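You operate a simulated robot arm through the tools that you are given. There is no shell and no other tool.

You run a simulated robot arm. Do the job below in one go: nothing can be reset, and whatever is moved stays where it is left.

JOB
Brush the light box clean and check the green-band forks on it.
Fine: put the brush back; leave them on the lit panel and the stack beside them where it is. Set down upright: orange brush. What is to be rubbed or washed off counts as gone when no trace of it is left.

Only the result counts: the job must be done as asked and must still hold three seconds after the hand-in. Knocking over, shifting, dropping, spilling or breaking anything else fails it.

ROBOT AND FRAMES
A 7-joint arm with a fingered hand, fixed in place. Base frame: the origin is on the floor under the middle of its stand, x ahead of it, y to its left, z up. Lengths are in mm, angles in rad, forces in N, time in s.
It reaches about 1164 mm from its shoulder. Its first joint turns from -2.897 to 2.897 rad. Payload 4.7 kg.
Tool frame: the origin (TCP) lies between the finger pads and is the grasp point; the fingertips stand 36 mm ahead of it; z points along the fingers, y is the line along which they close. The gripper opens to 120 mm; its body begins 42 mm behind the TCP. The gripper is a hand of 5 fingers: y runs from the thumb to the fingers, the wrist lies at [-18, -122, -210] in the tool frame, and closing takes about 1.5 s.
Orientation is told as [roll, pitch, yaw] about the base's x, y, z axes, in that order, counted from this pose: with the fingers straight down and the wrist toward the robot, the tool's x, y and z point along [0, 1, 0], [1, 0, 0] and [0, 0, -1] of the base frame.

CONTROLS
- The arm moves only by the tool play_rows. Its argument "commands" is one flat list of numbers, 7 for each row, row after row: the shift along the base's x, y, z in mm, then the turn, a rotation vector about the base's x, y, z in rad, then the finger opening in mm, from 0 to 120. In form: [dx, dy, dz, wx, wy, wz, gripper, dx, dy, dz, wx, wy, wz, gripper, ...]. A call has 1 to 20 rows; each row shifts and turns the commanded pose from where the row before left it. Each row takes 0.2 s and may step no farther than 50 mm and 0.15 rad from the row before; otherwise, or with a gripper value out of range, the whole call is refused. A pose out of reach is approached as far as the arm can. The call stops where the force on the tool passes 90 N (or 10 N more than at its start, if that is more) or the arm is blocked; 0.2 s more then pass. Each finger travels about 45 mm/s and halts on what it meets, pressing with about 21 N; the grip force reading is that of the motor and also rises with nothing between the fingers. The clock runs only during rows and for 0.2 s after the last one: add rows that do not move to give the fingers time. The reply holds the time, the measured pose of the TCP, the force on the tool along the base axes, the opening and the grip force, in the units named above and with some noise, with the torque about the TCP (base axes, N m) and any sound that the robot's microphone picked up.
- Cameras (640 x 400 px; columns grow to the right, rows downward): "scene" is fixed at [49.9, 647.7, 1557.8]; the picture's right is [-0.93, -0.36, 0.00], its down [-0.36, 0.92, -0.13] and it looks along [0.05, -0.12, -0.99] (base axes); focal length 346 px, centre (320, 200). "wrist" rides on the gripper at [72, -91, -144] in the tool frame; the picture's right is [-0.80, 0.28, -0.52], its down [-0.53, -0.73, 0.42] and it looks along [-0.27, 0.62, 0.74] (tool axes); focal length 234 px, centre (320, 200). There is no depth. A picture from a camera that has moved, and an enlarged one, comes with that camera's place and axes in the base frame and with its lens.
- capture(camera): a new picture of that camera. No time passes.
- set_grasp(shape): the hand has 5 fingers and takes this shape, open, in about a second: jaw (thumb against the fingers, like two jaws); tri (thumb and two fingers); tip (a fingertip pinch); poke (one finger out to press); point (the index stretched); flat (the hand flat); cup (the hand cupped); fist (a fist). The gripper value then closes the fingers along that shape, each until it touches; the sizes above hold for jaw. It gives what a move gives, with no picture.
- inspect(camera, box): a new picture of the part [left, top, right, bottom] of that camera's present view, enlarged. No time passes.
- close_job(): hands the job in; it is judged then, once.

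Places have to be worked out from the pictures, the camera data and where the tool is seen. Open the gripper and draw the arm clear of the work before you hand the job in, unless the task says otherwise.

The tools are called after "Emit:" by a JSON object that holds its "api" and its "payload". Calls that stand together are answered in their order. play_rows: Moves the arm, as the interface text tells. Its arguments: {"type":"object","properties":{"commands":{"type":"array","items":{"type":"number"}}},"required":["commands"]} The other tools are called the same way: set_grasp (shape) gives the hand a shape; capture (camera) takes a picture; inspect (camera, box) takes an enlarged picture of a part of a camera's view; close_job () hands the job in.

At the start:

```text
clock: 0.0
eef_pos: [-28.4, 512.3, 1142.8]
orientation: [0.0, -0.001, 0.0]
ft_force: [-0.1, -0.3, -0.8]
wrist_torque: [0.0, 0.0, -0.01]
finger_gap: 119.6
gripper_force: 0.0
shape: jaw
```

scene: 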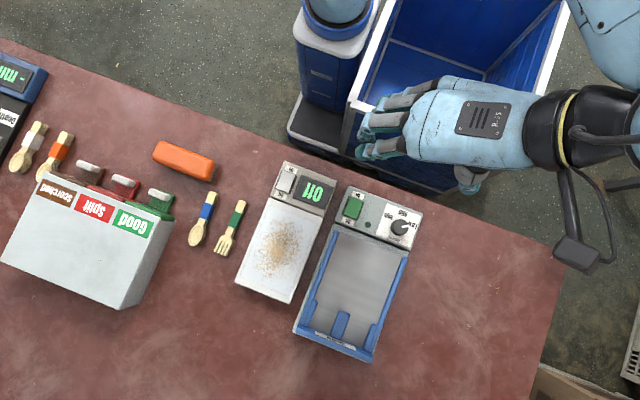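
wrist: 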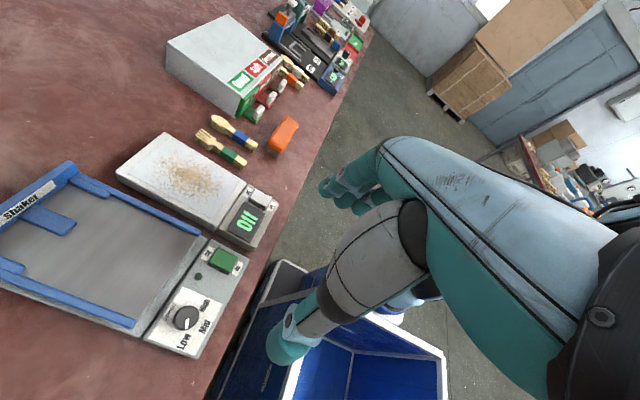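

The scene shows a light box with dust on it (display "Off"), a shaker, an orange brush-like block, a box with labelled buttons/slots, and forks and spoons. I'll look closer before moving anything.

Emit:
{"api": "inspect", "payload": {"camera": "scene", "box": [140, 120, 360, 320]}}

Emit:
{"api": "inspect", "payload": {"camera": "scene", "box": [0, 40, 200, 320]}}

Emit:
{"api": "inspect", "payload": {"camera": "wrist", "box": [110, 0, 390, 250]}}

```text
2.00 times, centred on (250, 220) of scene
camera zoom: at [49.9, 647.7, 1557.8], right [-0.93, -0.36, 0.0], down [-0.36, 0.92, -0.13], along [0.05, -0.12, -0.99], focal length 692 px, centre (460, 160)
```

zoom: 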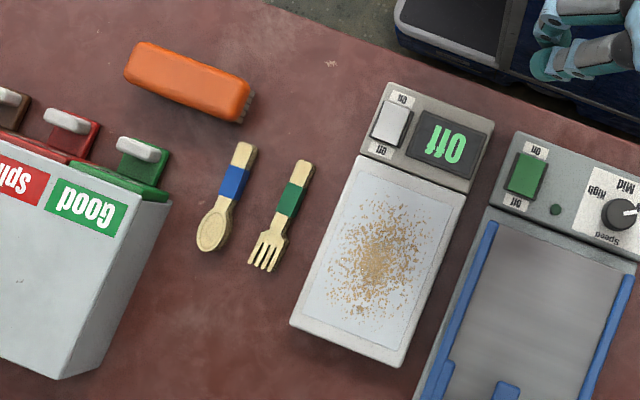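

```text
1.43 times, centred on (100, 180) of scene
camera zoom: at [49.9, 647.7, 1557.8], right [-0.93, -0.36, 0.0], down [-0.36, 0.92, -0.13], along [0.05, -0.12, -0.99], focal length 494 px, centre (634, 229)
```

zoom: 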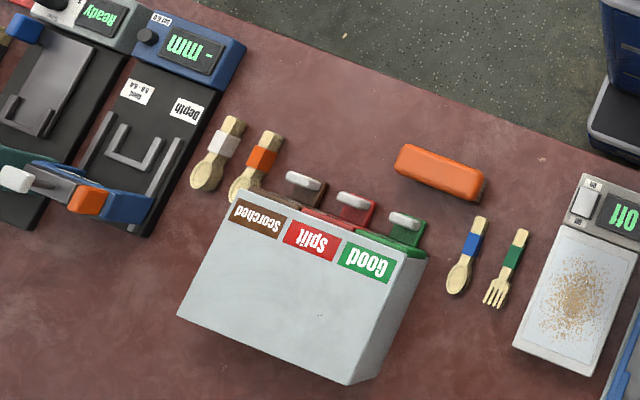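

```text
1.60 times, centred on (250, 125) of wrist
camera zoom: at [-119.4, 583.6, 1285.6], right [0.28, -0.8, 0.52], down [-0.73, -0.53, -0.42], along [0.62, -0.27, -0.74], focal length 375 px, centre (432, 320)
```

zoom: 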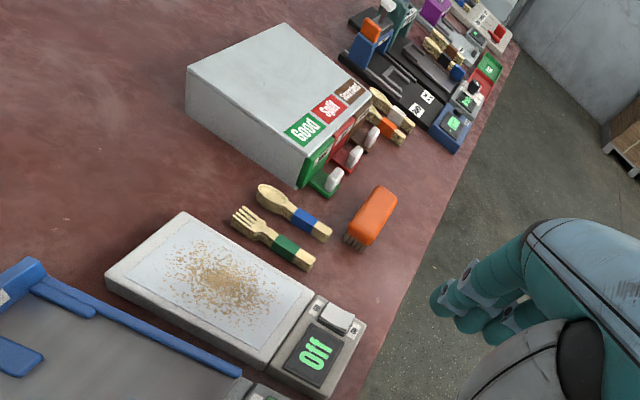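

Triangulating between the two views puts the light box at roughly x 67–186, y 505–785 with its top near z 830. The fork stack is near (247, 680), the spoon stack near (310, 690), and the brush near (380, 583). I'll zoom in further on the brush, the forks and the far end of the bench.

Emit:
{"api": "inspect", "payload": {"camera": "wrist", "box": [180, 90, 320, 178]}}

Emit:
{"api": "inspect", "payload": {"camera": "wrist", "box": [240, 0, 380, 88]}}

Emit:
{"api": "inspect", "payload": {"camera": "scene", "box": [140, 130, 260, 270]}}

Emit:
{"api": "inspect", "payload": {"camera": "scene", "box": [230, 150, 430, 370]}}

```text
4.55 times, centred on (250, 134) of wrist
camera zoom: at [-119.4, 583.6, 1285.6], right [0.28, -0.8, 0.52], down [-0.73, -0.53, -0.42], along [0.62, -0.27, -0.74], focal length 1064 px, centre (638, 500)
```

zoom: 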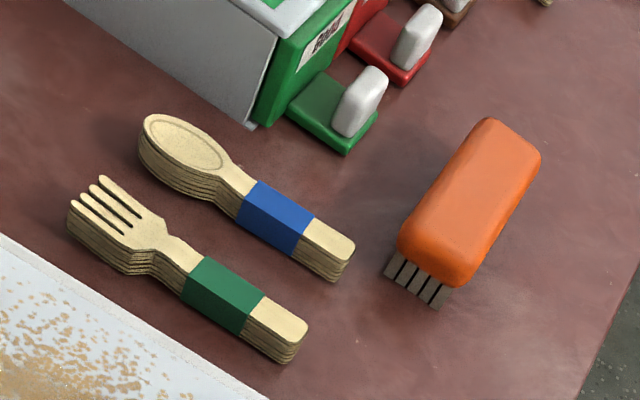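

```text
4.55 times, centred on (310, 44) of wrist
camera zoom: at [-119.4, 583.6, 1285.6], right [0.28, -0.8, 0.52], down [-0.73, -0.53, -0.42], along [0.62, -0.27, -0.74], focal length 1064 px, centre (366, 909)
```

zoom: 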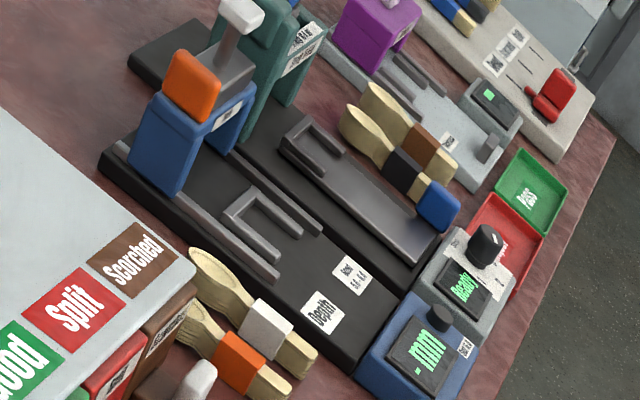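

```text
2.86 times, centred on (200, 200) of scene
camera zoom: at [49.9, 647.7, 1557.8], right [-0.93, -0.36, 0.0], down [-0.36, 0.92, -0.13], along [0.05, -0.12, -0.99], focal length 989 px, centre (663, 200)
```

zoom: 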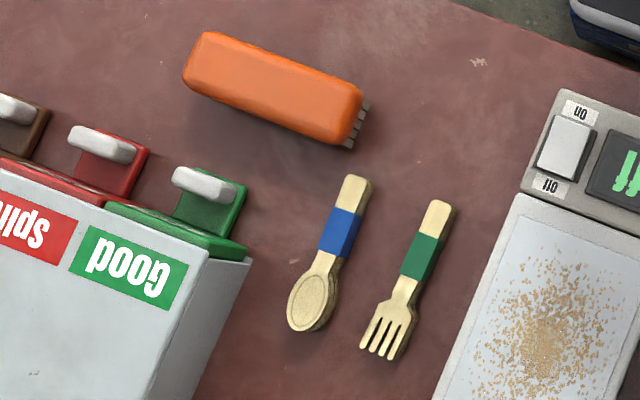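

```text
1.82 times, centred on (330, 260) of scene
camera zoom: at [49.9, 647.7, 1557.8], right [-0.93, -0.36, 0.0], down [-0.36, 0.92, -0.13], along [0.05, -0.12, -0.99], focal length 629 px, centre (302, 91)
```

zoom: 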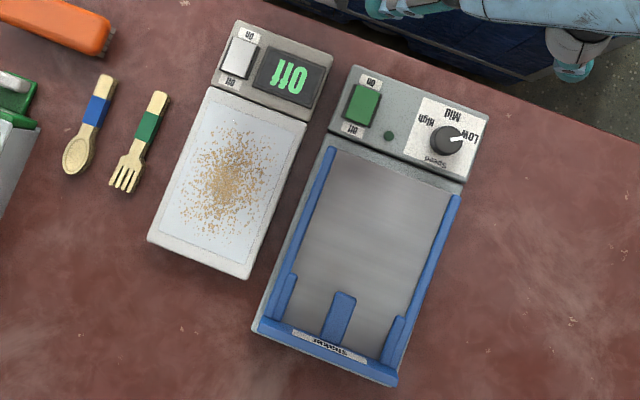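

The table seems to be at about z 800, the brush top near 838, and the cutlery stacks are banded bundles. Before moving I'll check the blue column near the table edge for clearance.

Emit:
{"api": "inspect", "payload": {"camera": "scene", "box": [240, 0, 640, 250]}}

Emit:
{"api": "capture", "payload": {"camera": "wrist"}}

```text
1.60 times, centred on (440, 125) of scene
camera zoom: at [49.9, 647.7, 1557.8], right [-0.93, -0.36, 0.0], down [-0.36, 0.92, -0.13], along [0.05, -0.12, -0.99], focal length 554 px, centre (128, 320)
```

zoom: 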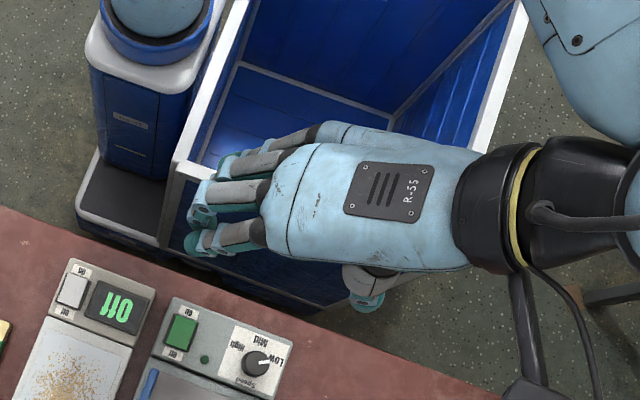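

```text
taken
camera wrist: at [-119.4, 583.6, 1285.6], right [0.28, -0.8, 0.52], down [-0.73, -0.53, -0.42], along [0.62, -0.27, -0.74], focal length 234 px, centre (320, 200)
```

wrist: 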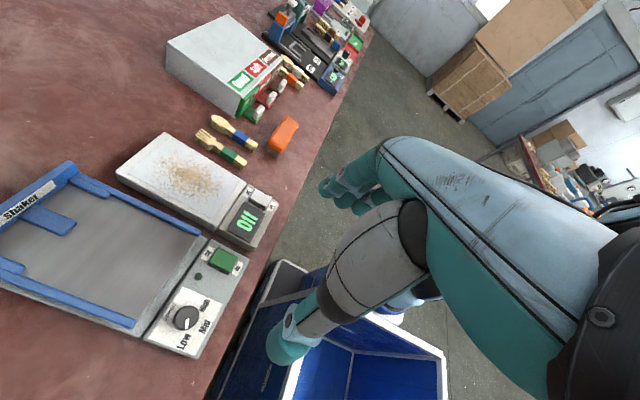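

The column and bin sit below and behind the work area, well away from my path at z ≈ 1143. I'll carry the hand at its present height to above the brush while yawing +90° so the fingers close across the brush's width.

Emit:
{"api": "play_rows", "payload": {"commands": [37, 6, 0, 0, 0, 0.1428, 90, 37, 6, 0, 0, 0, 0.1428, 90, 37, 6, 0, 0, 0, 0.1428, 90, 37, 6, 0, 0, 0, 0.1428, 90, 37, 6, 0, 0, 0, 0.1428, 90]}}

Emit:
{"api": "capture", "payload": {"camera": "wrist"}}

Emit:
{"api": "capture", "payload": {"camera": "scene"}}

```text
clock: 1.2
eef_pos: [156.4, 541.7, 1141.4]
orientation: [0.0, 0.001, 0.718]
ft_force: [-0.4, 0.2, -1.3]
wrist_torque: [0.0, -0.05, 0.01]
finger_gap: 89.9
gripper_force: 0.1
shape: jaw
```

```text
taken
camera wrist: at [41.0, 536.3, 1284.2], right [0.74, -0.42, 0.53], down [-0.2, -0.88, -0.42], along [0.64, 0.21, -0.74], focal length 234 px, centre (320, 200)
```

wrist: 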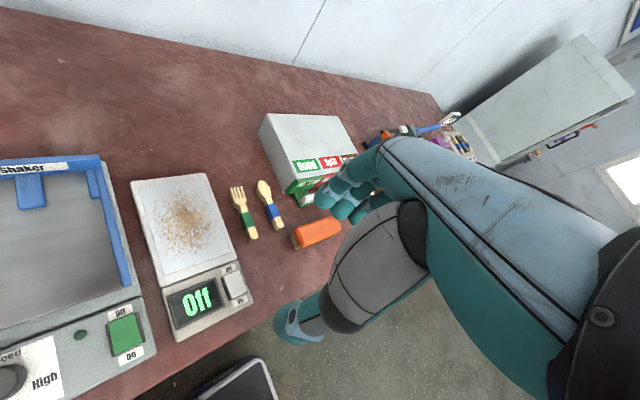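

```text
taken
```

scene: 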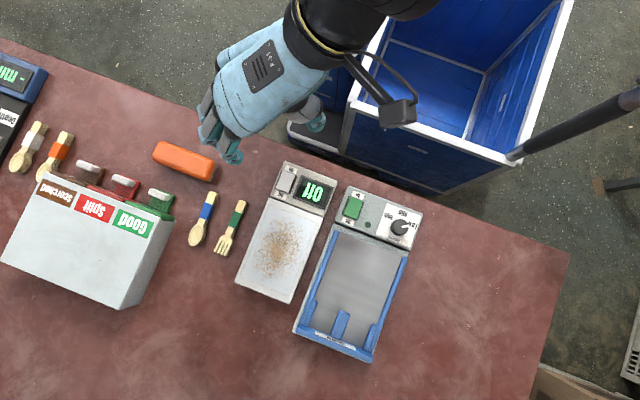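

The path is clear so far. I'll continue to above the brush, finish the +90° yaw and come down somewhat to z ≈ 1020.

Emit:
{"api": "play_rows", "payload": {"commands": [38, 7, 0, 0, 0, 0.1428, 90, 38, 7, 0, 0, 0, 0.1428, 90, 38, 7, 0, 0, 0, 0.1428, 90, 38, 7, 0, 0, 0, 0.1428, 90, 38, 7, 0, 0, 0, 0.1428, 90, 39, 8, 0, 0, 0, 0.1428, 90, 0, 0, -40, 0, 0, 0, 90, 0, 0, -40, 0, 0, 0, 90, 0, 0, -40, 0, 0, 0, 90, 0, 0, 0, 0, 0, 0, 90]}}

Emit:
{"api": "capture", "payload": {"camera": "wrist"}}

Emit:
{"api": "capture", "payload": {"camera": "scene"}}

```text
clock: 3.4
eef_pos: [385.6, 585.1, 1022.6]
orientation: [0.001, -0.002, 1.571]
ft_force: [-0.4, 0.6, 0.7]
wrist_torque: [-0.01, 0.01, 0.01]
finger_gap: 90.2
gripper_force: 0.0
shape: jaw
```

```text
taken
camera wrist: at [313.8, 493.5, 1164.9], right [0.8, 0.28, 0.52], down [0.53, -0.73, -0.42], along [0.27, 0.62, -0.74], focal length 234 px, centre (320, 200)
```

wrist: 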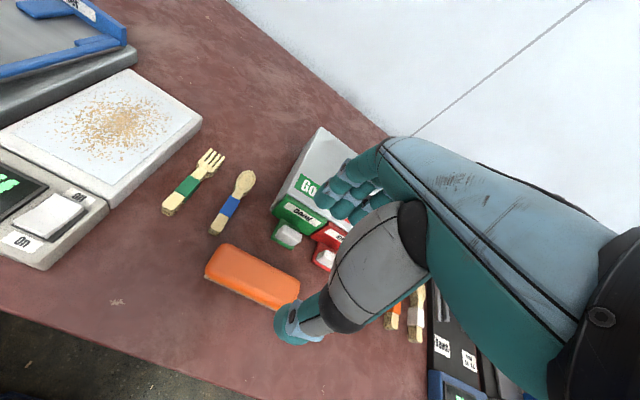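

```text
taken
```

scene: 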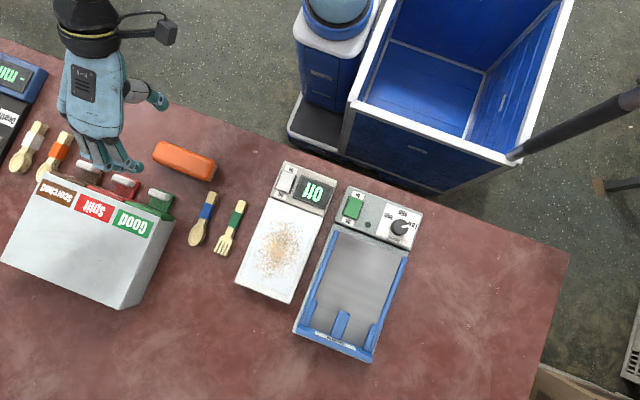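

The hand is over the brush and the view matches my estimate. I'll enlarge it to refine the brush position and heights.

Emit:
{"api": "inspect", "payload": {"camera": "wrist", "box": [150, 130, 350, 330]}}

Emit:
{"api": "inspect", "payload": {"camera": "wrist", "box": [0, 40, 240, 280]}}

```text
2.00 times, centred on (250, 230) of wrist
camera zoom: at [313.8, 493.5, 1164.9], right [0.8, 0.28, 0.52], down [0.53, -0.73, -0.42], along [0.27, 0.62, -0.74], focal length 468 px, centre (460, 140)
```

zoom: 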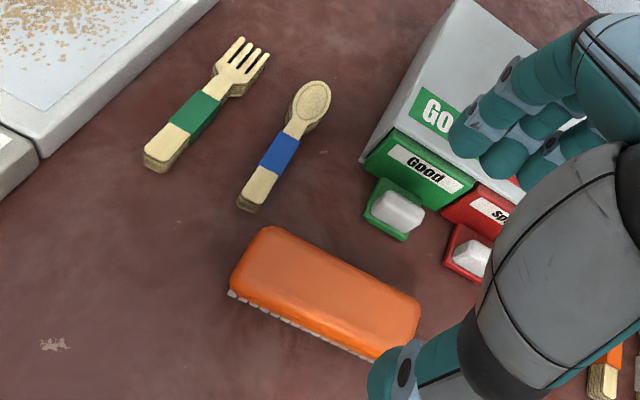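

```text
1.67 times, centred on (120, 160) of wrist
camera zoom: at [313.8, 493.5, 1164.9], right [0.8, 0.28, 0.52], down [0.53, -0.73, -0.42], along [0.27, 0.62, -0.74], focal length 390 px, centre (653, 267)
```

zoom: 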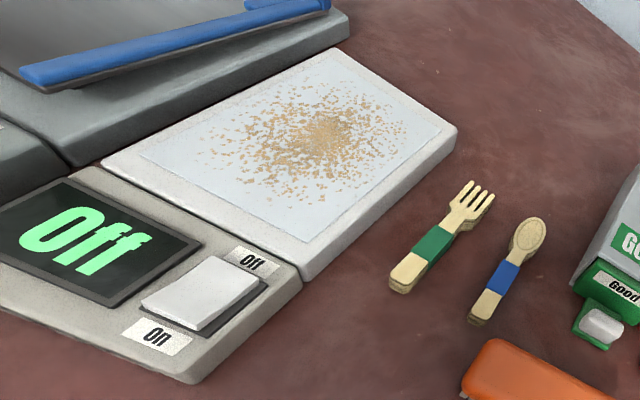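

Refined estimates: table z ≈ 800, brush centre ≈ (386, 588) with its top at 838 and about 44 mm wide, panel top ≈ 831, rocker ≈ (165, 552, 838). I'll narrow the opening to stay clear of the drawer handles, lower to z ≈ 890, and look again.

Emit:
{"api": "play_rows", "payload": {"commands": [0, 1, -30, 0, 0, 0, 78, 0, 1, -30, 0, 0, 0, 78, 0, 1, -30, 0, 0, 0, 78, 0, 0, -30, 0, 0, 0, 78, 0, 0, -12, 0, 0, 0, 78, 0, 0, 0, 0, 0, 0, 78]}}

Emit:
{"api": "capture", "payload": {"camera": "wrist"}}

Emit:
{"api": "inspect", "payload": {"camera": "scene", "box": [40, 40, 260, 240]}}

```text
clock: 4.8
eef_pos: [384.8, 587.9, 890.1]
orientation: [0.002, 0.001, 1.57]
ft_force: [-0.9, -0.6, 0.7]
wrist_torque: [-0.01, 0.02, -0.04]
finger_gap: 78.3
gripper_force: 0.0
shape: jaw
```

```text
taken
camera wrist: at [312.9, 496.5, 1032.5], right [0.8, 0.28, 0.52], down [0.53, -0.73, -0.42], along [0.27, 0.62, -0.74], focal length 234 px, centre (320, 200)
```

wrist: 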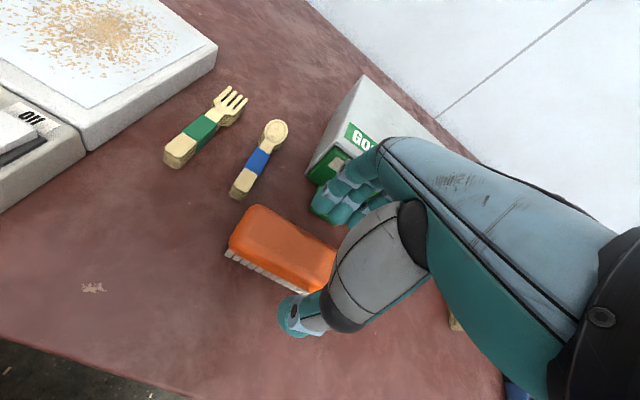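

```text
2.00 times, centred on (150, 140) of scene
camera zoom: at [49.9, 647.7, 1557.8], right [-0.93, -0.36, 0.0], down [-0.36, 0.92, -0.13], along [0.05, -0.12, -0.99], focal length 692 px, centre (660, 320)
```

zoom: 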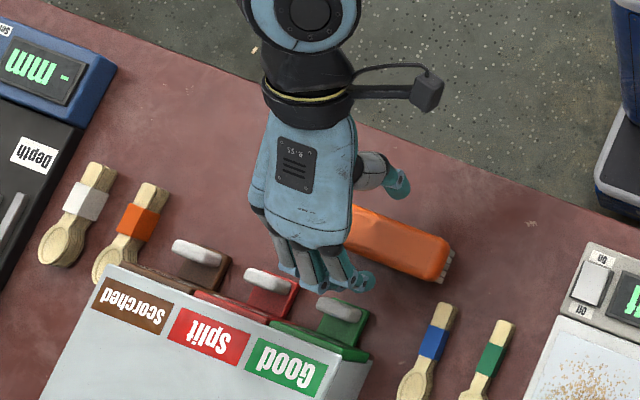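

The picture shows that thumb and index meet near the TCP, with the other fingers lying toward +x. I'll shift 10 mm toward −x so all the fingers land on the brush, then lower gently to z ≈ 846, which puts the fingertips a few mm above the table.

Emit:
{"api": "play_rows", "payload": {"commands": [-9.6, 0, -10, 0, 0, 0, 78, 0, 0, -12, 0, 0, 0, 78, 0, 0, -12, 0, 0, 0, 78, 0, 0, -6, 0, 0, 0, 78, 0, 0, -4, 0, 0, 0, 78, 0, 0, 0, 0, 0, 0, 78]}}

Emit:
{"api": "capture", "payload": {"camera": "wrist"}}

Emit:
{"api": "inspect", "payload": {"camera": "scene", "box": [90, 80, 230, 210]}}

```text
clock: 6.2
eef_pos: [375.2, 588.8, 847.2]
orientation: [0.002, 0.001, 1.572]
ft_force: [0.2, 1.2, 0.4]
wrist_torque: [0.01, 0.01, -0.03]
finger_gap: 78.5
gripper_force: 0.0
shape: jaw
```

```text
taken
camera wrist: at [303.4, 496.6, 989.7], right [0.8, 0.28, 0.52], down [0.53, -0.73, -0.42], along [0.27, 0.62, -0.74], focal length 234 px, centre (320, 200)
```

wrist: 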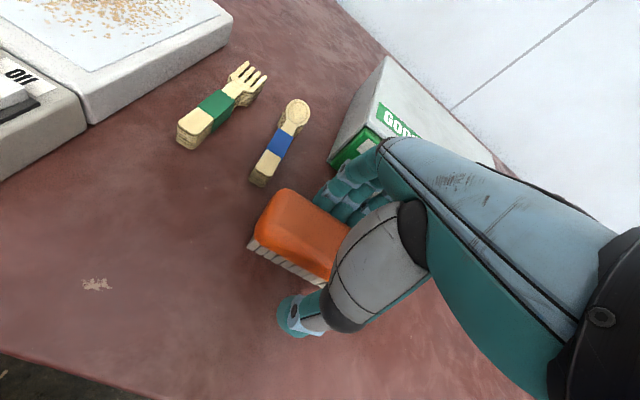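

```text
3.08 times, centred on (160, 145) of scene
camera zoom: at [49.9, 647.7, 1557.8], right [-0.93, -0.36, 0.0], down [-0.36, 0.92, -0.13], along [0.05, -0.12, -0.99], focal length 1065 px, centre (812, 369)
```

zoom: 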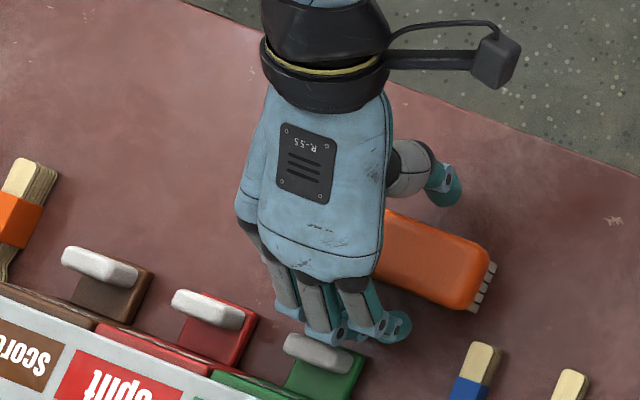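

There's no contact yet, and the fingers straddle the brush clear of the handles. Closing on it now.

Emit:
{"api": "play_rows", "payload": {"commands": [0, 0, 0, 0, 0, 0, 60, 0, 0, 0, 0, 0, 0, 45, 0, 0, 0, 0, 0, 0, 30, 0, 0, 0, 0, 0, 0, 20, 0, 0, 0, 0, 0, 0, 20, 0, 0, 0, 0, 0, 0, 20, 0, 0, 0, 0, 0, 0, 20]}}

Emit:
{"api": "capture", "payload": {"camera": "wrist"}}

Emit:
{"api": "inspect", "payload": {"camera": "scene", "box": [90, 80, 230, 210]}}

```text
clock: 7.8
eef_pos: [376.0, 588.0, 848.3]
orientation: [0.002, 0.001, 1.573]
ft_force: [-0.6, 0.4, -0.3]
wrist_torque: [-0.01, 0.0, 0.01]
finger_gap: 42.8
gripper_force: 20.9
shape: jaw
```

```text
taken
camera wrist: at [303.4, 496.6, 989.7], right [0.8, 0.28, 0.52], down [0.53, -0.73, -0.42], along [0.27, 0.62, -0.74], focal length 234 px, centre (320, 200)
```

wrist: 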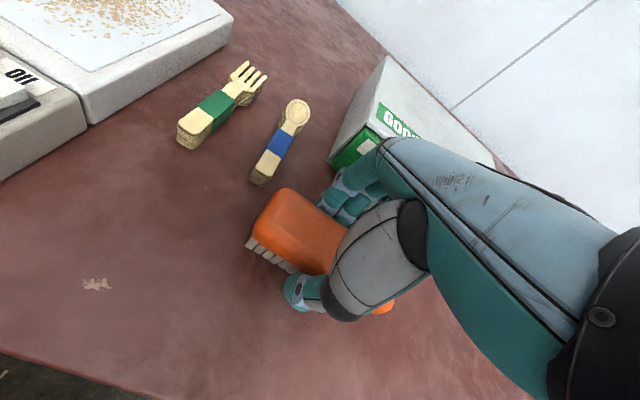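

```text
3.08 times, centred on (160, 145) of scene
camera zoom: at [49.9, 647.7, 1557.8], right [-0.93, -0.36, 0.0], down [-0.36, 0.92, -0.13], along [0.05, -0.12, -0.99], focal length 1065 px, centre (812, 369)
```

zoom: 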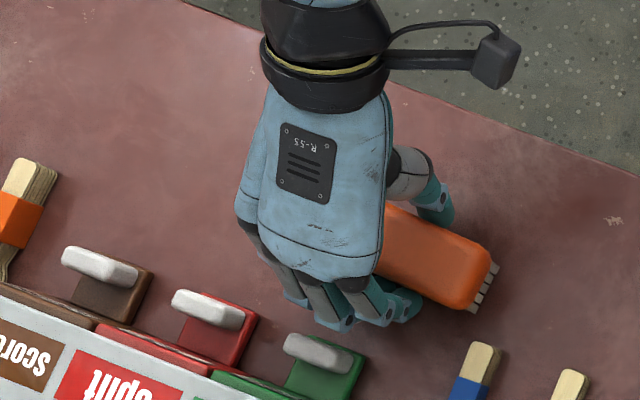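

The brush is gripped (gap 42.8, 21 N) and hasn't moved visibly. I'll lift it and check before carrying it to the light box.

Emit:
{"api": "play_rows", "payload": {"commands": [0, 0, 10, 0, 0, 0, 20, 0, 0, 25, 0, 0, 0, 20, 0, 0, 30, 0, 0, 0, 20, 0, 0, 30, 0, 0, 0, 20, 0, 0, 0, 0, 0, 0, 20]}}

Emit:
{"api": "capture", "payload": {"camera": "wrist"}}

Emit:
{"api": "inspect", "payload": {"camera": "scene", "box": [90, 80, 230, 210]}}

```text
clock: 9.0
eef_pos: [376.4, 587.3, 941.8]
orientation: [0.001, 0.003, 1.57]
ft_force: [-0.1, -0.1, -1.1]
wrist_torque: [0.02, 0.02, -0.01]
finger_gap: 42.9
gripper_force: 20.4
shape: jaw
```

```text
taken
camera wrist: at [303.9, 495.3, 1083.8], right [0.8, 0.28, 0.52], down [0.53, -0.73, -0.42], along [0.27, 0.62, -0.74], focal length 234 px, centre (320, 200)
```

wrist: 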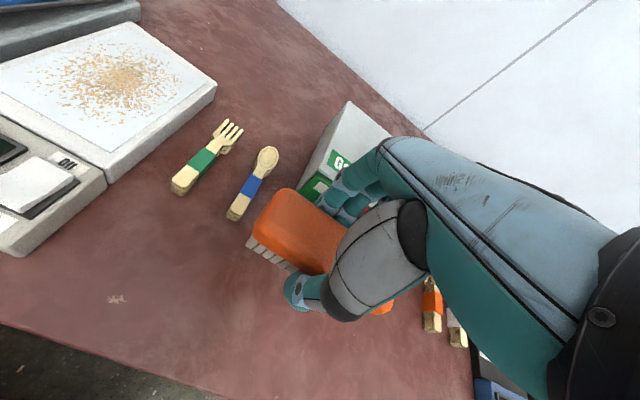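

```text
3.08 times, centred on (160, 145) of scene
camera zoom: at [49.9, 647.7, 1557.8], right [-0.93, -0.36, 0.0], down [-0.36, 0.92, -0.13], along [0.05, -0.12, -0.99], focal length 1065 px, centre (812, 369)
```

zoom: 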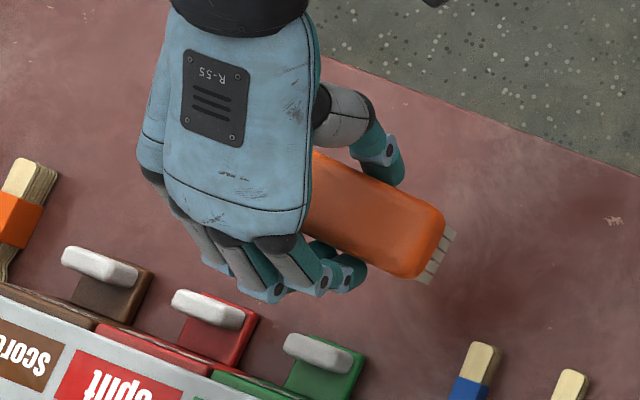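

The brush is held level. I'll carry it across, well above the stacks, to over the near end of the panel.

Emit:
{"api": "play_rows", "payload": {"commands": [-37, 5, 0, 0, 0, 0, 20, -37, 5, 0, 0, 0, 0, 20, -37, 5, 0, 0, 0, 0, 20, -37, 5, 0, 0, 0, 0, 20, -37, 5, 0, 0, 0, 0, 20, -37, 5, 0, 0, 0, 0, 20, -37, 7, 0, 0, 0, 0, 20, 0, 0, -20, 0, 0, 0, 20, 0, 0, -15, 0, 0, 0, 20, 0, 0, 0, 0, 0, 0, 20]}}

Emit:
{"api": "capture", "payload": {"camera": "wrist"}}

Emit:
{"api": "inspect", "payload": {"camera": "scene", "box": [190, 100, 430, 320]}}

```text
clock: 11.2
eef_pos: [117.3, 624.2, 907.0]
orientation: [0.002, 0.0, 1.571]
ft_force: [0.2, -0.3, -1.5]
wrist_torque: [0.01, 0.01, -0.03]
finger_gap: 42.5
gripper_force: 20.9
shape: jaw
```

```text
taken
camera wrist: at [44.7, 532.5, 1049.1], right [0.8, 0.28, 0.52], down [0.53, -0.73, -0.42], along [0.27, 0.62, -0.74], focal length 234 px, centre (320, 200)
```

wrist: 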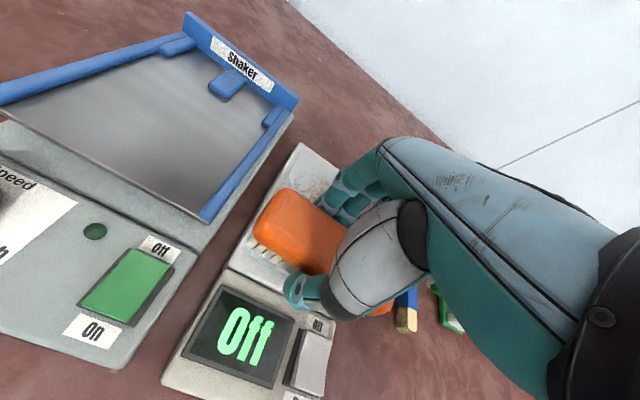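

```text
1.82 times, centred on (310, 210) of scene
camera zoom: at [49.9, 647.7, 1557.8], right [-0.93, -0.36, 0.0], down [-0.36, 0.92, -0.13], along [0.05, -0.12, -0.99], focal length 629 px, centre (338, 182)
```

zoom: 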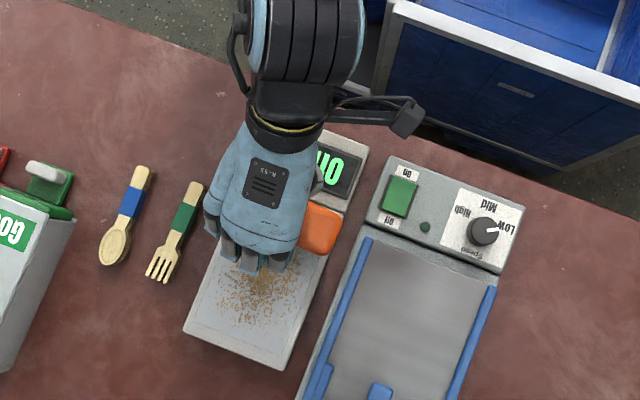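

The brush is over the near end of the panel, spanning its width. I'll lower gently to find contact, expected at TCP z ≈ 878.

Emit:
{"api": "play_rows", "payload": {"commands": [0, 0, -10, 0, 0, 0, 20, 0, 0, -8, 0, 0, 0, 20, 0, 0, -4, 0, 0, 0, 20, 0, 0, -2, 0, 0, 0, 20]}}

Emit:
{"api": "inspect", "payload": {"camera": "wrist", "box": [180, 130, 420, 340]}}

```text
clock: 12.2
eef_pos: [117.2, 623.5, 883.4]
orientation: [0.001, -0.002, 1.57]
ft_force: [-1.0, -0.1, -0.8]
wrist_torque: [0.04, -0.02, 0.03]
finger_gap: 42.5
gripper_force: 20.8
shape: jaw
```

```text
1.90 times, centred on (300, 235) of wrist
camera zoom: at [44.7, 532.2, 1025.4], right [0.8, 0.28, 0.52], down [0.53, -0.73, -0.42], along [0.27, 0.62, -0.74], focal length 446 px, centre (358, 133)
```

zoom: 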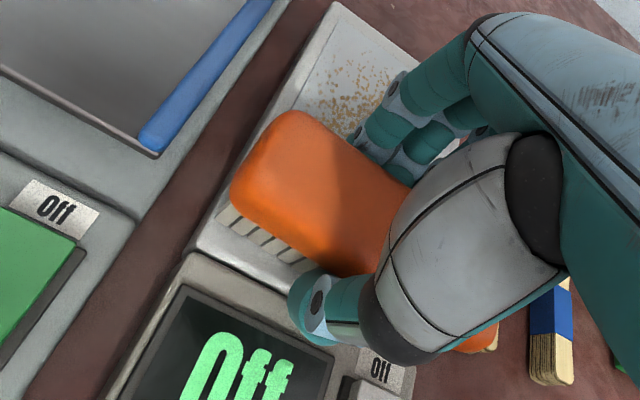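

There's no contact yet at 883. I'll continue in small steps.

Emit:
{"api": "play_rows", "payload": {"commands": [0, 0, -1.5, 0, 0, 0, 20, 0, 0, -1.5, 0, 0, 0, 20]}}

Emit:
{"api": "play_rows", "payload": {"commands": [0, 0, -1, 0, 0, 0, 20, 0, 0, -1, 0, 0, 0, 20]}}

```text
clock: 12.8
eef_pos: [117.4, 625.1, 881.9]
orientation: [0.0, -0.001, 1.572]
ft_force: [0.6, -1.4, 9.1]
wrist_torque: [-0.14, -0.07, 0.02]
finger_gap: 43.2
gripper_force: 21.5
shape: jaw
```

```text
clock: 13.4
eef_pos: [117.5, 624.4, 875.9]
orientation: [0.001, 0.005, 1.57]
ft_force: [0.5, 0.1, -1.1]
wrist_torque: [0.01, -0.01, 0.01]
finger_gap: 41.0
gripper_force: 20.6
shape: jaw
```

Contact showed (9 N), then the force vanished and the gap fell to 41, so the brush may have shifted in the grip. I'll look before doing anything else.

Emit:
{"api": "inspect", "payload": {"camera": "wrist", "box": [180, 130, 420, 340]}}

Emit:
{"api": "inspect", "payload": {"camera": "scene", "box": [220, 140, 360, 320]}}

Emit:
{"api": "capture", "payload": {"camera": "wrist"}}

```text
1.90 times, centred on (300, 235) of wrist
camera zoom: at [44.7, 532.8, 1018.0], right [0.8, 0.28, 0.52], down [0.53, -0.74, -0.42], along [0.27, 0.62, -0.74], focal length 446 px, centre (358, 133)
```

zoom: 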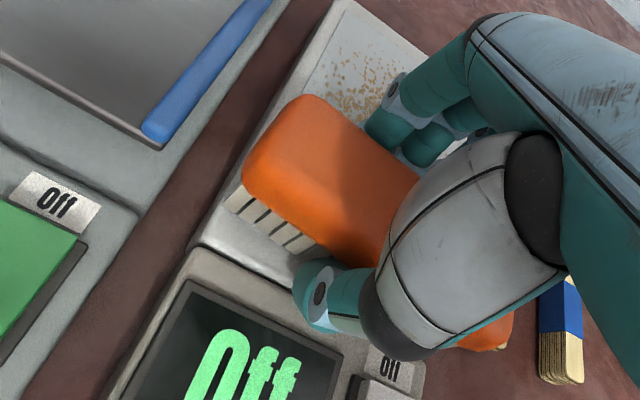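

```text
2.22 times, centred on (290, 230) of scene
camera zoom: at [49.9, 647.7, 1557.8], right [-0.93, -0.36, 0.0], down [-0.36, 0.92, -0.13], along [0.05, -0.12, -0.99], focal length 769 px, centre (387, 133)
```

zoom: 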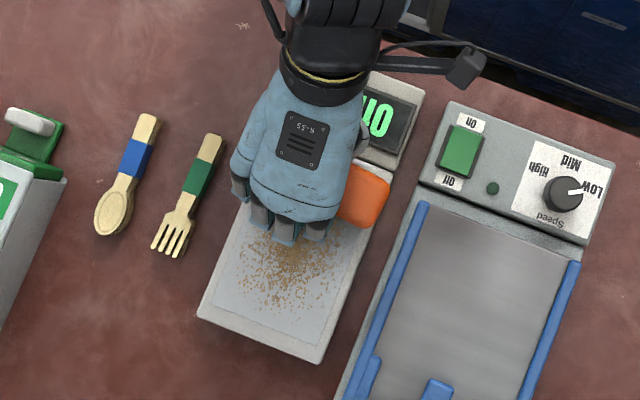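

```text
taken
camera wrist: at [44.7, 532.8, 1018.0], right [0.8, 0.28, 0.52], down [0.53, -0.74, -0.42], along [0.27, 0.62, -0.74], focal length 234 px, centre (320, 200)
```

wrist: 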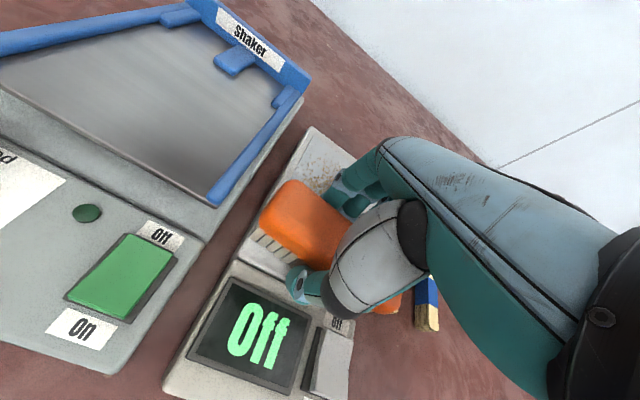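

The brush was pushed about 5 mm up in the grip and now rests on the panel, still held (41 mm, 20.6 N). I'll press one more mm and see whether it holds with light pressure.

Emit:
{"api": "play_rows", "payload": {"commands": [0, 0, -0.8, 0, 0, 0, 10, 0, 0, 0, 0, 0, 0, 10]}}

Emit:
{"api": "inspect", "payload": {"camera": "wrist", "box": [180, 130, 420, 340]}}

```text
clock: 14.0
eef_pos: [117.2, 623.2, 877.8]
orientation: [0.002, 0.001, 1.572]
ft_force: [-0.2, -0.1, -1.2]
wrist_torque: [0.01, 0.0, 0.02]
finger_gap: 41.0
gripper_force: 21.0
shape: jaw
```

```text
1.90 times, centred on (300, 235) of wrist
camera zoom: at [44.5, 532.8, 1019.6], right [0.8, 0.28, 0.52], down [0.53, -0.73, -0.42], along [0.27, 0.62, -0.74], focal length 446 px, centre (358, 133)
```

zoom: 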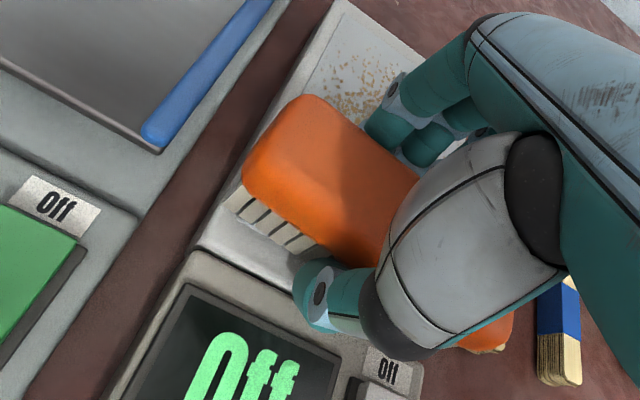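

The arm settled slightly higher and isn't pressing. I'll step down 1 mm at a time with settling rows.

Emit:
{"api": "play_rows", "payload": {"commands": [0, 0, -0.7, 0, 0, 0, 10, 0, 0, -0.7, 0, 0, 0, 10, 0, 0, 0, 0, 0, 0, 10]}}

```text
clock: 14.8
eef_pos: [117.3, 625.0, 875.8]
orientation: [0.002, -0.002, 1.569]
ft_force: [-0.4, 0.6, -0.7]
wrist_torque: [0.02, -0.02, -0.03]
finger_gap: 41.2
gripper_force: 21.5
shape: jaw
```

Emit:
{"api": "play_rows", "payload": {"commands": [0, 0, -0.7, 0, 0, 0, 10, 0, 0, -0.7, 0, 0, 0, 10, 0, 0, 0, 0, 0, 0, 10]}}

Emit:
{"api": "inspect", "payload": {"camera": "wrist", "box": [180, 130, 420, 340]}}

```text
clock: 15.6
eef_pos: [118.5, 623.8, 874.2]
orientation: [0.002, -0.001, 1.571]
ft_force: [0.6, 0.0, -0.2]
wrist_torque: [0.01, -0.05, 0.01]
finger_gap: 41.0
gripper_force: 21.0
shape: jaw
```

```text
1.90 times, centred on (300, 235) of wrist
camera zoom: at [45.4, 532.6, 1017.3], right [0.8, 0.28, 0.52], down [0.53, -0.73, -0.42], along [0.27, 0.62, -0.74], focal length 446 px, centre (358, 133)
```

zoom: 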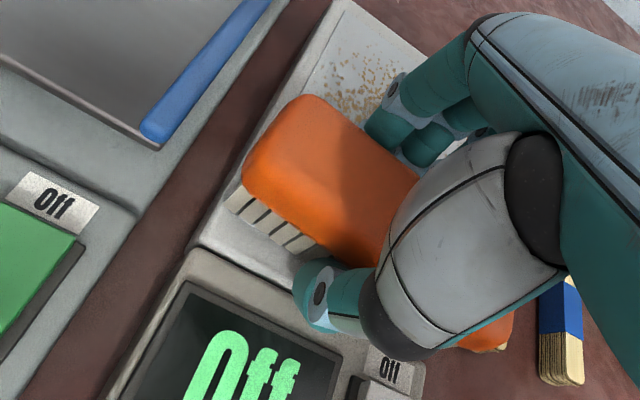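

Emit:
{"api": "play_rows", "payload": {"commands": [0, 0, -0.7, 0, 0, 0, 10, 0, 0, -0.7, 0, 0, 0, 10, 0, 0, 0, 0, 0, 0, 10]}}

```text
clock: 16.4
eef_pos: [116.4, 624.7, 874.6]
orientation: [0.001, -0.001, 1.571]
ft_force: [0.3, -0.4, 3.4]
wrist_torque: [0.07, -0.07, -0.05]
finger_gap: 41.5
gripper_force: 21.1
shape: jaw
```

Light contact of about 4 N is established with command z ≈ 872.8. I'll start the stroke along +y with small steps.

Emit:
{"api": "play_rows", "payload": {"commands": [0, 8, 0, 0, 0, 0, 10, 0, 12, 0, 0, 0, 0, 10, 0, 12, 0, 0, 0, 0, 10, 0, 12, 0, 0, 0, 0, 10, 0, 12, 0, 0, 0, 0, 10]}}

Emit:
{"api": "inspect", "payload": {"camera": "wrist", "box": [180, 130, 420, 340]}}

Emit:
{"api": "inspect", "payload": {"camera": "scene", "box": [220, 140, 360, 320]}}

```text
clock: 17.6
eef_pos: [115.8, 680.7, 873.3]
orientation: [-0.001, 0.001, 1.572]
ft_force: [-0.6, -3.5, 10.4]
wrist_torque: [0.09, -0.05, -0.02]
finger_gap: 41.4
gripper_force: 21.2
shape: jaw
```

```text
1.90 times, centred on (300, 235) of wrist
camera zoom: at [43.9, 588.6, 1015.6], right [0.8, 0.28, 0.52], down [0.53, -0.73, -0.43], along [0.27, 0.62, -0.74], focal length 446 px, centre (358, 133)
```

zoom: 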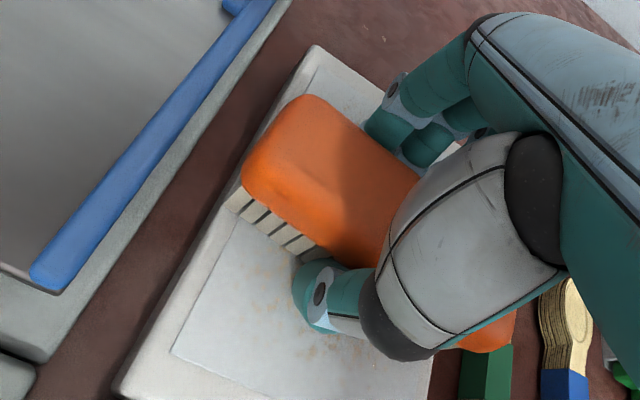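

```text
2.22 times, centred on (290, 230) of scene
camera zoom: at [49.9, 647.7, 1557.8], right [-0.93, -0.36, 0.0], down [-0.36, 0.92, -0.13], along [0.05, -0.12, -0.99], focal length 769 px, centre (387, 133)
```

zoom: 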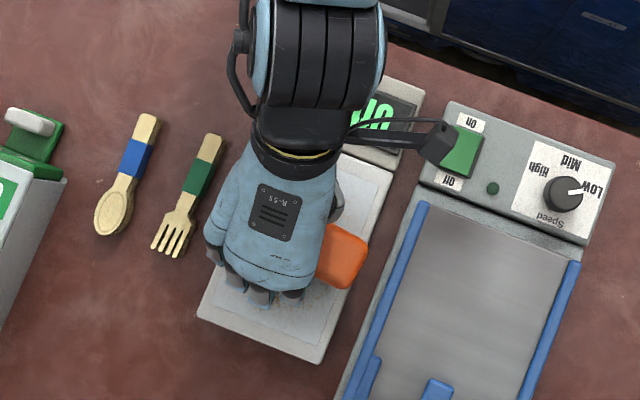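

The brushing works: the dust is fading with about 10 N of pressure. I'll continue to the far end of the panel.

Emit:
{"api": "play_rows", "payload": {"commands": [0, 12, 0, 0, 0, 0, 10, 0, 12, 0, 0, 0, 0, 10, 0, 12, 0, 0, 0, 0, 10, 0, 12, 0, 0, 0, 0, 10, 0, 12, 0, 0, 0, 0, 10, 0, 12, 0, 0, 0, 0, 10, 0, 8, 0, 0, 0, 0, 10, 0, 6, 0, 0, 0, 0, 10]}}

Emit:
{"api": "inspect", "payload": {"camera": "wrist", "box": [180, 130, 420, 380]}}

Emit:
{"api": "inspect", "payload": {"camera": "scene", "box": [220, 140, 360, 320]}}

```text
clock: 19.4
eef_pos: [117.0, 765.4, 874.4]
orientation: [0.0, 0.001, 1.571]
ft_force: [0.0, -3.2, 8.1]
wrist_torque: [0.06, 0.03, -0.01]
finger_gap: 41.4
gripper_force: 20.9
shape: jaw
```

```text
1.60 times, centred on (300, 255) of wrist
camera zoom: at [44.8, 674.5, 1015.4], right [0.8, 0.28, 0.52], down [0.53, -0.73, -0.42], along [0.27, 0.62, -0.74], focal length 375 px, centre (352, 112)
```

zoom: 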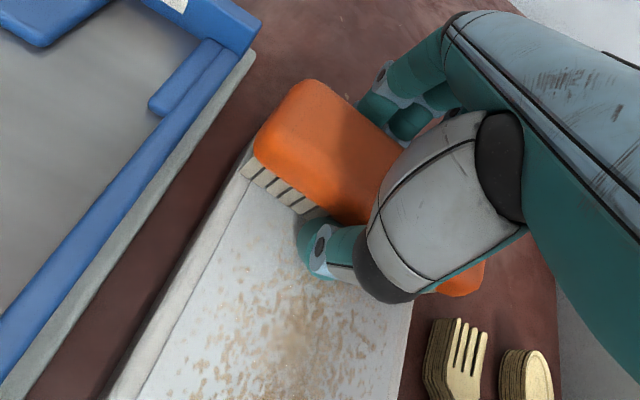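

```text
2.22 times, centred on (290, 230) of scene
camera zoom: at [49.9, 647.7, 1557.8], right [-0.93, -0.36, 0.0], down [-0.36, 0.92, -0.13], along [0.05, -0.12, -0.99], focal length 769 px, centre (387, 133)
```

zoom: 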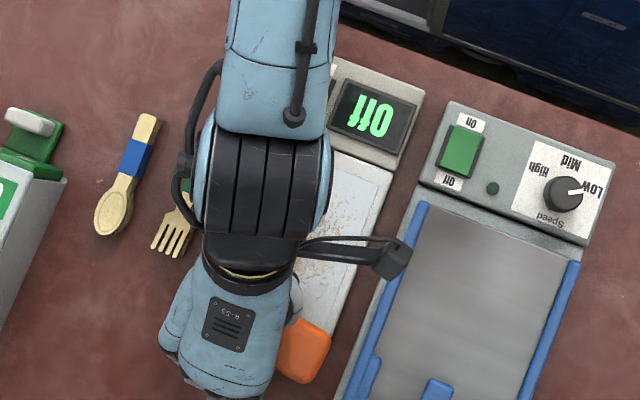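

The dust is fainter but still there, so more passes are needed. I'll make the return stroke.

Emit:
{"api": "play_rows", "payload": {"commands": [0, -8, 0, 0, 0, 0, 10, 0, -14, 0, 0, 0, 0, 10, 0, -14, 0, 0, 0, 0, 10, 0, -14, 0, 0, 0, 0, 10, 0, -14, 0, 0, 0, 0, 10, 0, -14, 0, 0, 0, 0, 10, 0, -14, 0, 0, 0, 0, 10, 0, -14, 0, 0, 0, 0, 10, 0, -14, 0, 0, 0, 0, 10, 0, -14, 0, 0, 0, 0, 10, 0, -12, 0, 0, 0, 0, 10]}}

Emit:
{"api": "inspect", "payload": {"camera": "wrist", "box": [180, 130, 420, 380]}}

Emit:
{"api": "inspect", "payload": {"camera": "scene", "box": [220, 140, 360, 320]}}

```text
clock: 21.8
eef_pos: [116.8, 620.2, 873.7]
orientation: [0.002, 0.0, 1.572]
ft_force: [0.2, 0.9, 3.6]
wrist_torque: [0.15, 0.07, 0.0]
finger_gap: 41.3
gripper_force: 21.1
shape: jaw
```

```text
1.60 times, centred on (300, 255) of wrist
camera zoom: at [44.9, 528.7, 1015.7], right [0.8, 0.28, 0.52], down [0.53, -0.73, -0.42], along [0.27, 0.62, -0.74], focal length 375 px, centre (352, 112)
```

zoom: 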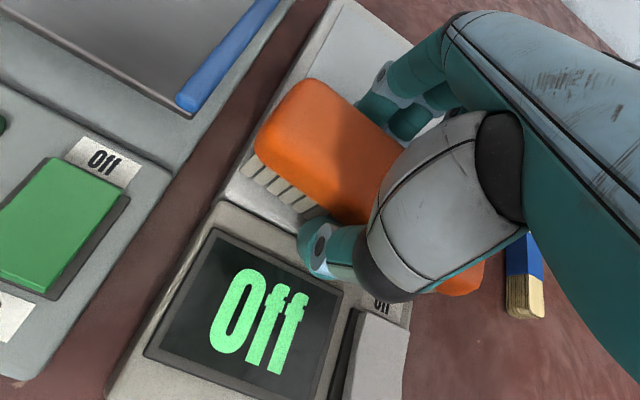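

```text
2.22 times, centred on (290, 230) of scene
camera zoom: at [49.9, 647.7, 1557.8], right [-0.93, -0.36, 0.0], down [-0.36, 0.92, -0.13], along [0.05, -0.12, -0.99], focal length 769 px, centre (387, 133)
```

zoom: 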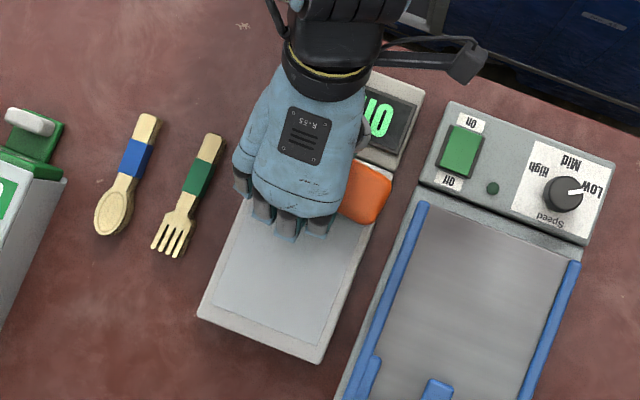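

The panel looks almost clean. I'll make another forward and return pass to make sure no trace is left.

Emit:
{"api": "play_rows", "payload": {"commands": [0, 8, 0, 0, 0, 0, 10, 0, 14, 0, 0, 0, 0, 10, 0, 14, 0, 0, 0, 0, 10, 0, 14, 0, 0, 0, 0, 10, 0, 14, 0, 0, 0, 0, 10, 0, 14, 0, 0, 0, 0, 10, 0, 14, 0, 0, 0, 0, 10, 0, 14, 0, 0, 0, 0, 10, 0, 14, 0, 0, 0, 0, 10, 0, 14, 0, 0, 0, 0, 10, 0, 14, 0, 0, 0, 0, 10]}}

Emit:
{"api": "inspect", "payload": {"camera": "wrist", "box": [180, 130, 420, 380]}}

```text
clock: 24.2
eef_pos: [116.3, 767.2, 872.2]
orientation: [0.0, 0.0, 1.571]
ft_force: [-0.1, -0.4, 5.9]
wrist_torque: [0.04, -0.03, -0.01]
finger_gap: 41.4
gripper_force: 20.9
shape: jaw
```

```text
1.60 times, centred on (300, 255) of wrist
camera zoom: at [44.5, 676.6, 1015.2], right [0.8, 0.28, 0.52], down [0.53, -0.73, -0.42], along [0.27, 0.62, -0.74], focal length 375 px, centre (352, 112)
```

zoom: 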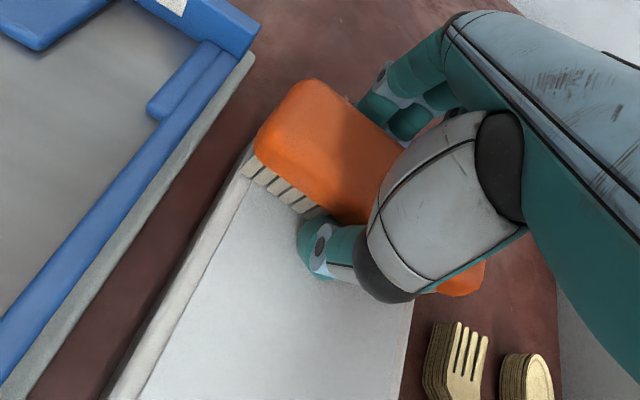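

It looks clean here. One more return pass to cover everything again, then I'll lift off.

Emit:
{"api": "play_rows", "payload": {"commands": [0, -8, 0, 0, 0, 0, 10, 0, -14, 0, 0, 0, 0, 10, 0, -14, 0, 0, 0, 0, 10, 0, -14, 0, 0, 0, 0, 10, 0, -14, 0, 0, 0, 0, 10, 0, -14, 0, 0, 0, 0, 10, 0, -14, 0, 0, 0, 0, 10, 0, -14, 0, 0, 0, 0, 10, 0, -14, 0, 0, 0, 0, 10, 0, -14, 0, 0, 0, 0, 10, 0, -12, 0, 0, 0, 0, 10, 0, 0, 8, 0, 0, 0, 10, 0, 0, 25, 0, 0, 0, 10, 0, 0, 35, 0, 0, 0, 10, 0, 0, 0, 0, 0, 0, 10]}}

Emit:
{"api": "capture", "payload": {"camera": "wrist"}}

Emit:
{"api": "inspect", "payload": {"camera": "scene", "box": [220, 140, 360, 320]}}

```text
clock: 27.4
eef_pos: [116.4, 621.8, 943.0]
orientation: [0.001, 0.002, 1.573]
ft_force: [-0.3, 0.1, -0.9]
wrist_torque: [0.0, 0.0, 0.0]
finger_gap: 41.3
gripper_force: 21.1
shape: jaw
```

```text
taken
camera wrist: at [45.7, 530.4, 1084.4], right [0.8, 0.28, 0.52], down [0.53, -0.73, -0.42], along [0.27, 0.62, -0.74], focal length 234 px, centre (320, 200)
```

wrist: 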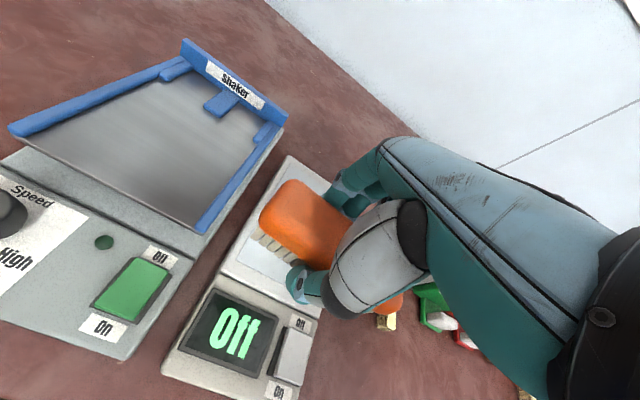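

```text
2.22 times, centred on (290, 230) of scene
camera zoom: at [49.9, 647.7, 1557.8], right [-0.93, -0.36, 0.0], down [-0.36, 0.92, -0.13], along [0.05, -0.12, -0.99], focal length 769 px, centre (387, 133)
```

zoom: 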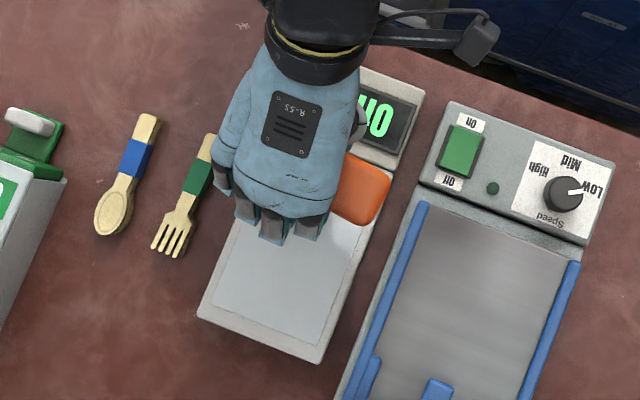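

The panel looks clean. I'll carry the brush back over its original spot and inspect the whole panel on the way.

Emit:
{"api": "play_rows", "payload": {"commands": [37, -5, 0, 0, 0, 0, 10, 37, -5, 0, 0, 0, 0, 10, 37, -5, 0, 0, 0, 0, 10, 37, -5, 0, 0, 0, 0, 10, 37, -5, 0, 0, 0, 0, 10, 37, -5, 0, 0, 0, 0, 10, 37, -5, 0, 0, 0, 0, 10, 0, 0, 0, 0, 0, 0, 10]}}

Emit:
{"api": "inspect", "payload": {"camera": "scene", "box": [220, 140, 360, 320]}}

Emit:
{"api": "capture", "payload": {"camera": "wrist"}}

Emit:
{"api": "inspect", "payload": {"camera": "scene", "box": [90, 80, 230, 210]}}

```text
clock: 29.2
eef_pos: [377.5, 586.8, 941.4]
orientation: [0.002, 0.001, 1.571]
ft_force: [0.1, 0.0, -0.3]
wrist_torque: [-0.01, 0.02, -0.02]
finger_gap: 41.2
gripper_force: 21.5
shape: jaw
```

```text
2.22 times, centred on (290, 230) of scene
camera zoom: at [49.9, 647.7, 1557.8], right [-0.93, -0.36, 0.0], down [-0.36, 0.92, -0.13], along [0.05, -0.12, -0.99], focal length 769 px, centre (387, 133)
```

zoom: 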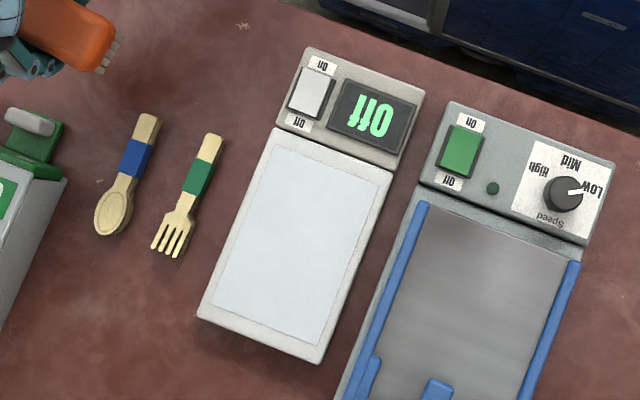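

```text
taken
camera wrist: at [304.6, 495.6, 1082.6], right [0.8, 0.28, 0.52], down [0.53, -0.73, -0.42], along [0.27, 0.62, -0.74], focal length 234 px, centre (320, 200)
```

wrist: 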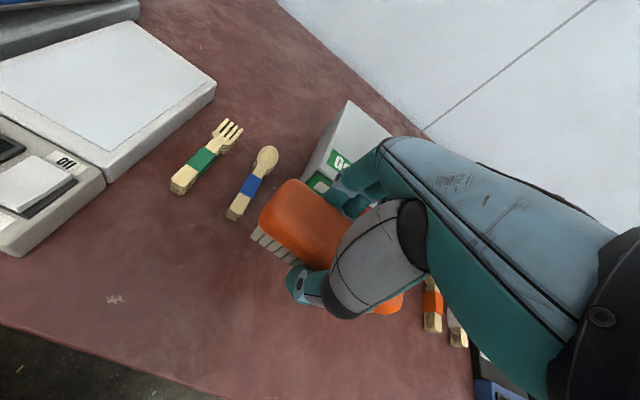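

```text
3.08 times, centred on (160, 145) of scene
camera zoom: at [49.9, 647.7, 1557.8], right [-0.93, -0.36, 0.0], down [-0.36, 0.92, -0.13], along [0.05, -0.12, -0.99], focal length 1065 px, centre (812, 369)
```

zoom: 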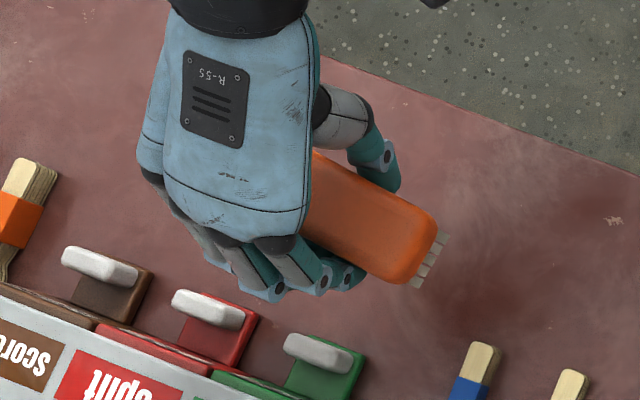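

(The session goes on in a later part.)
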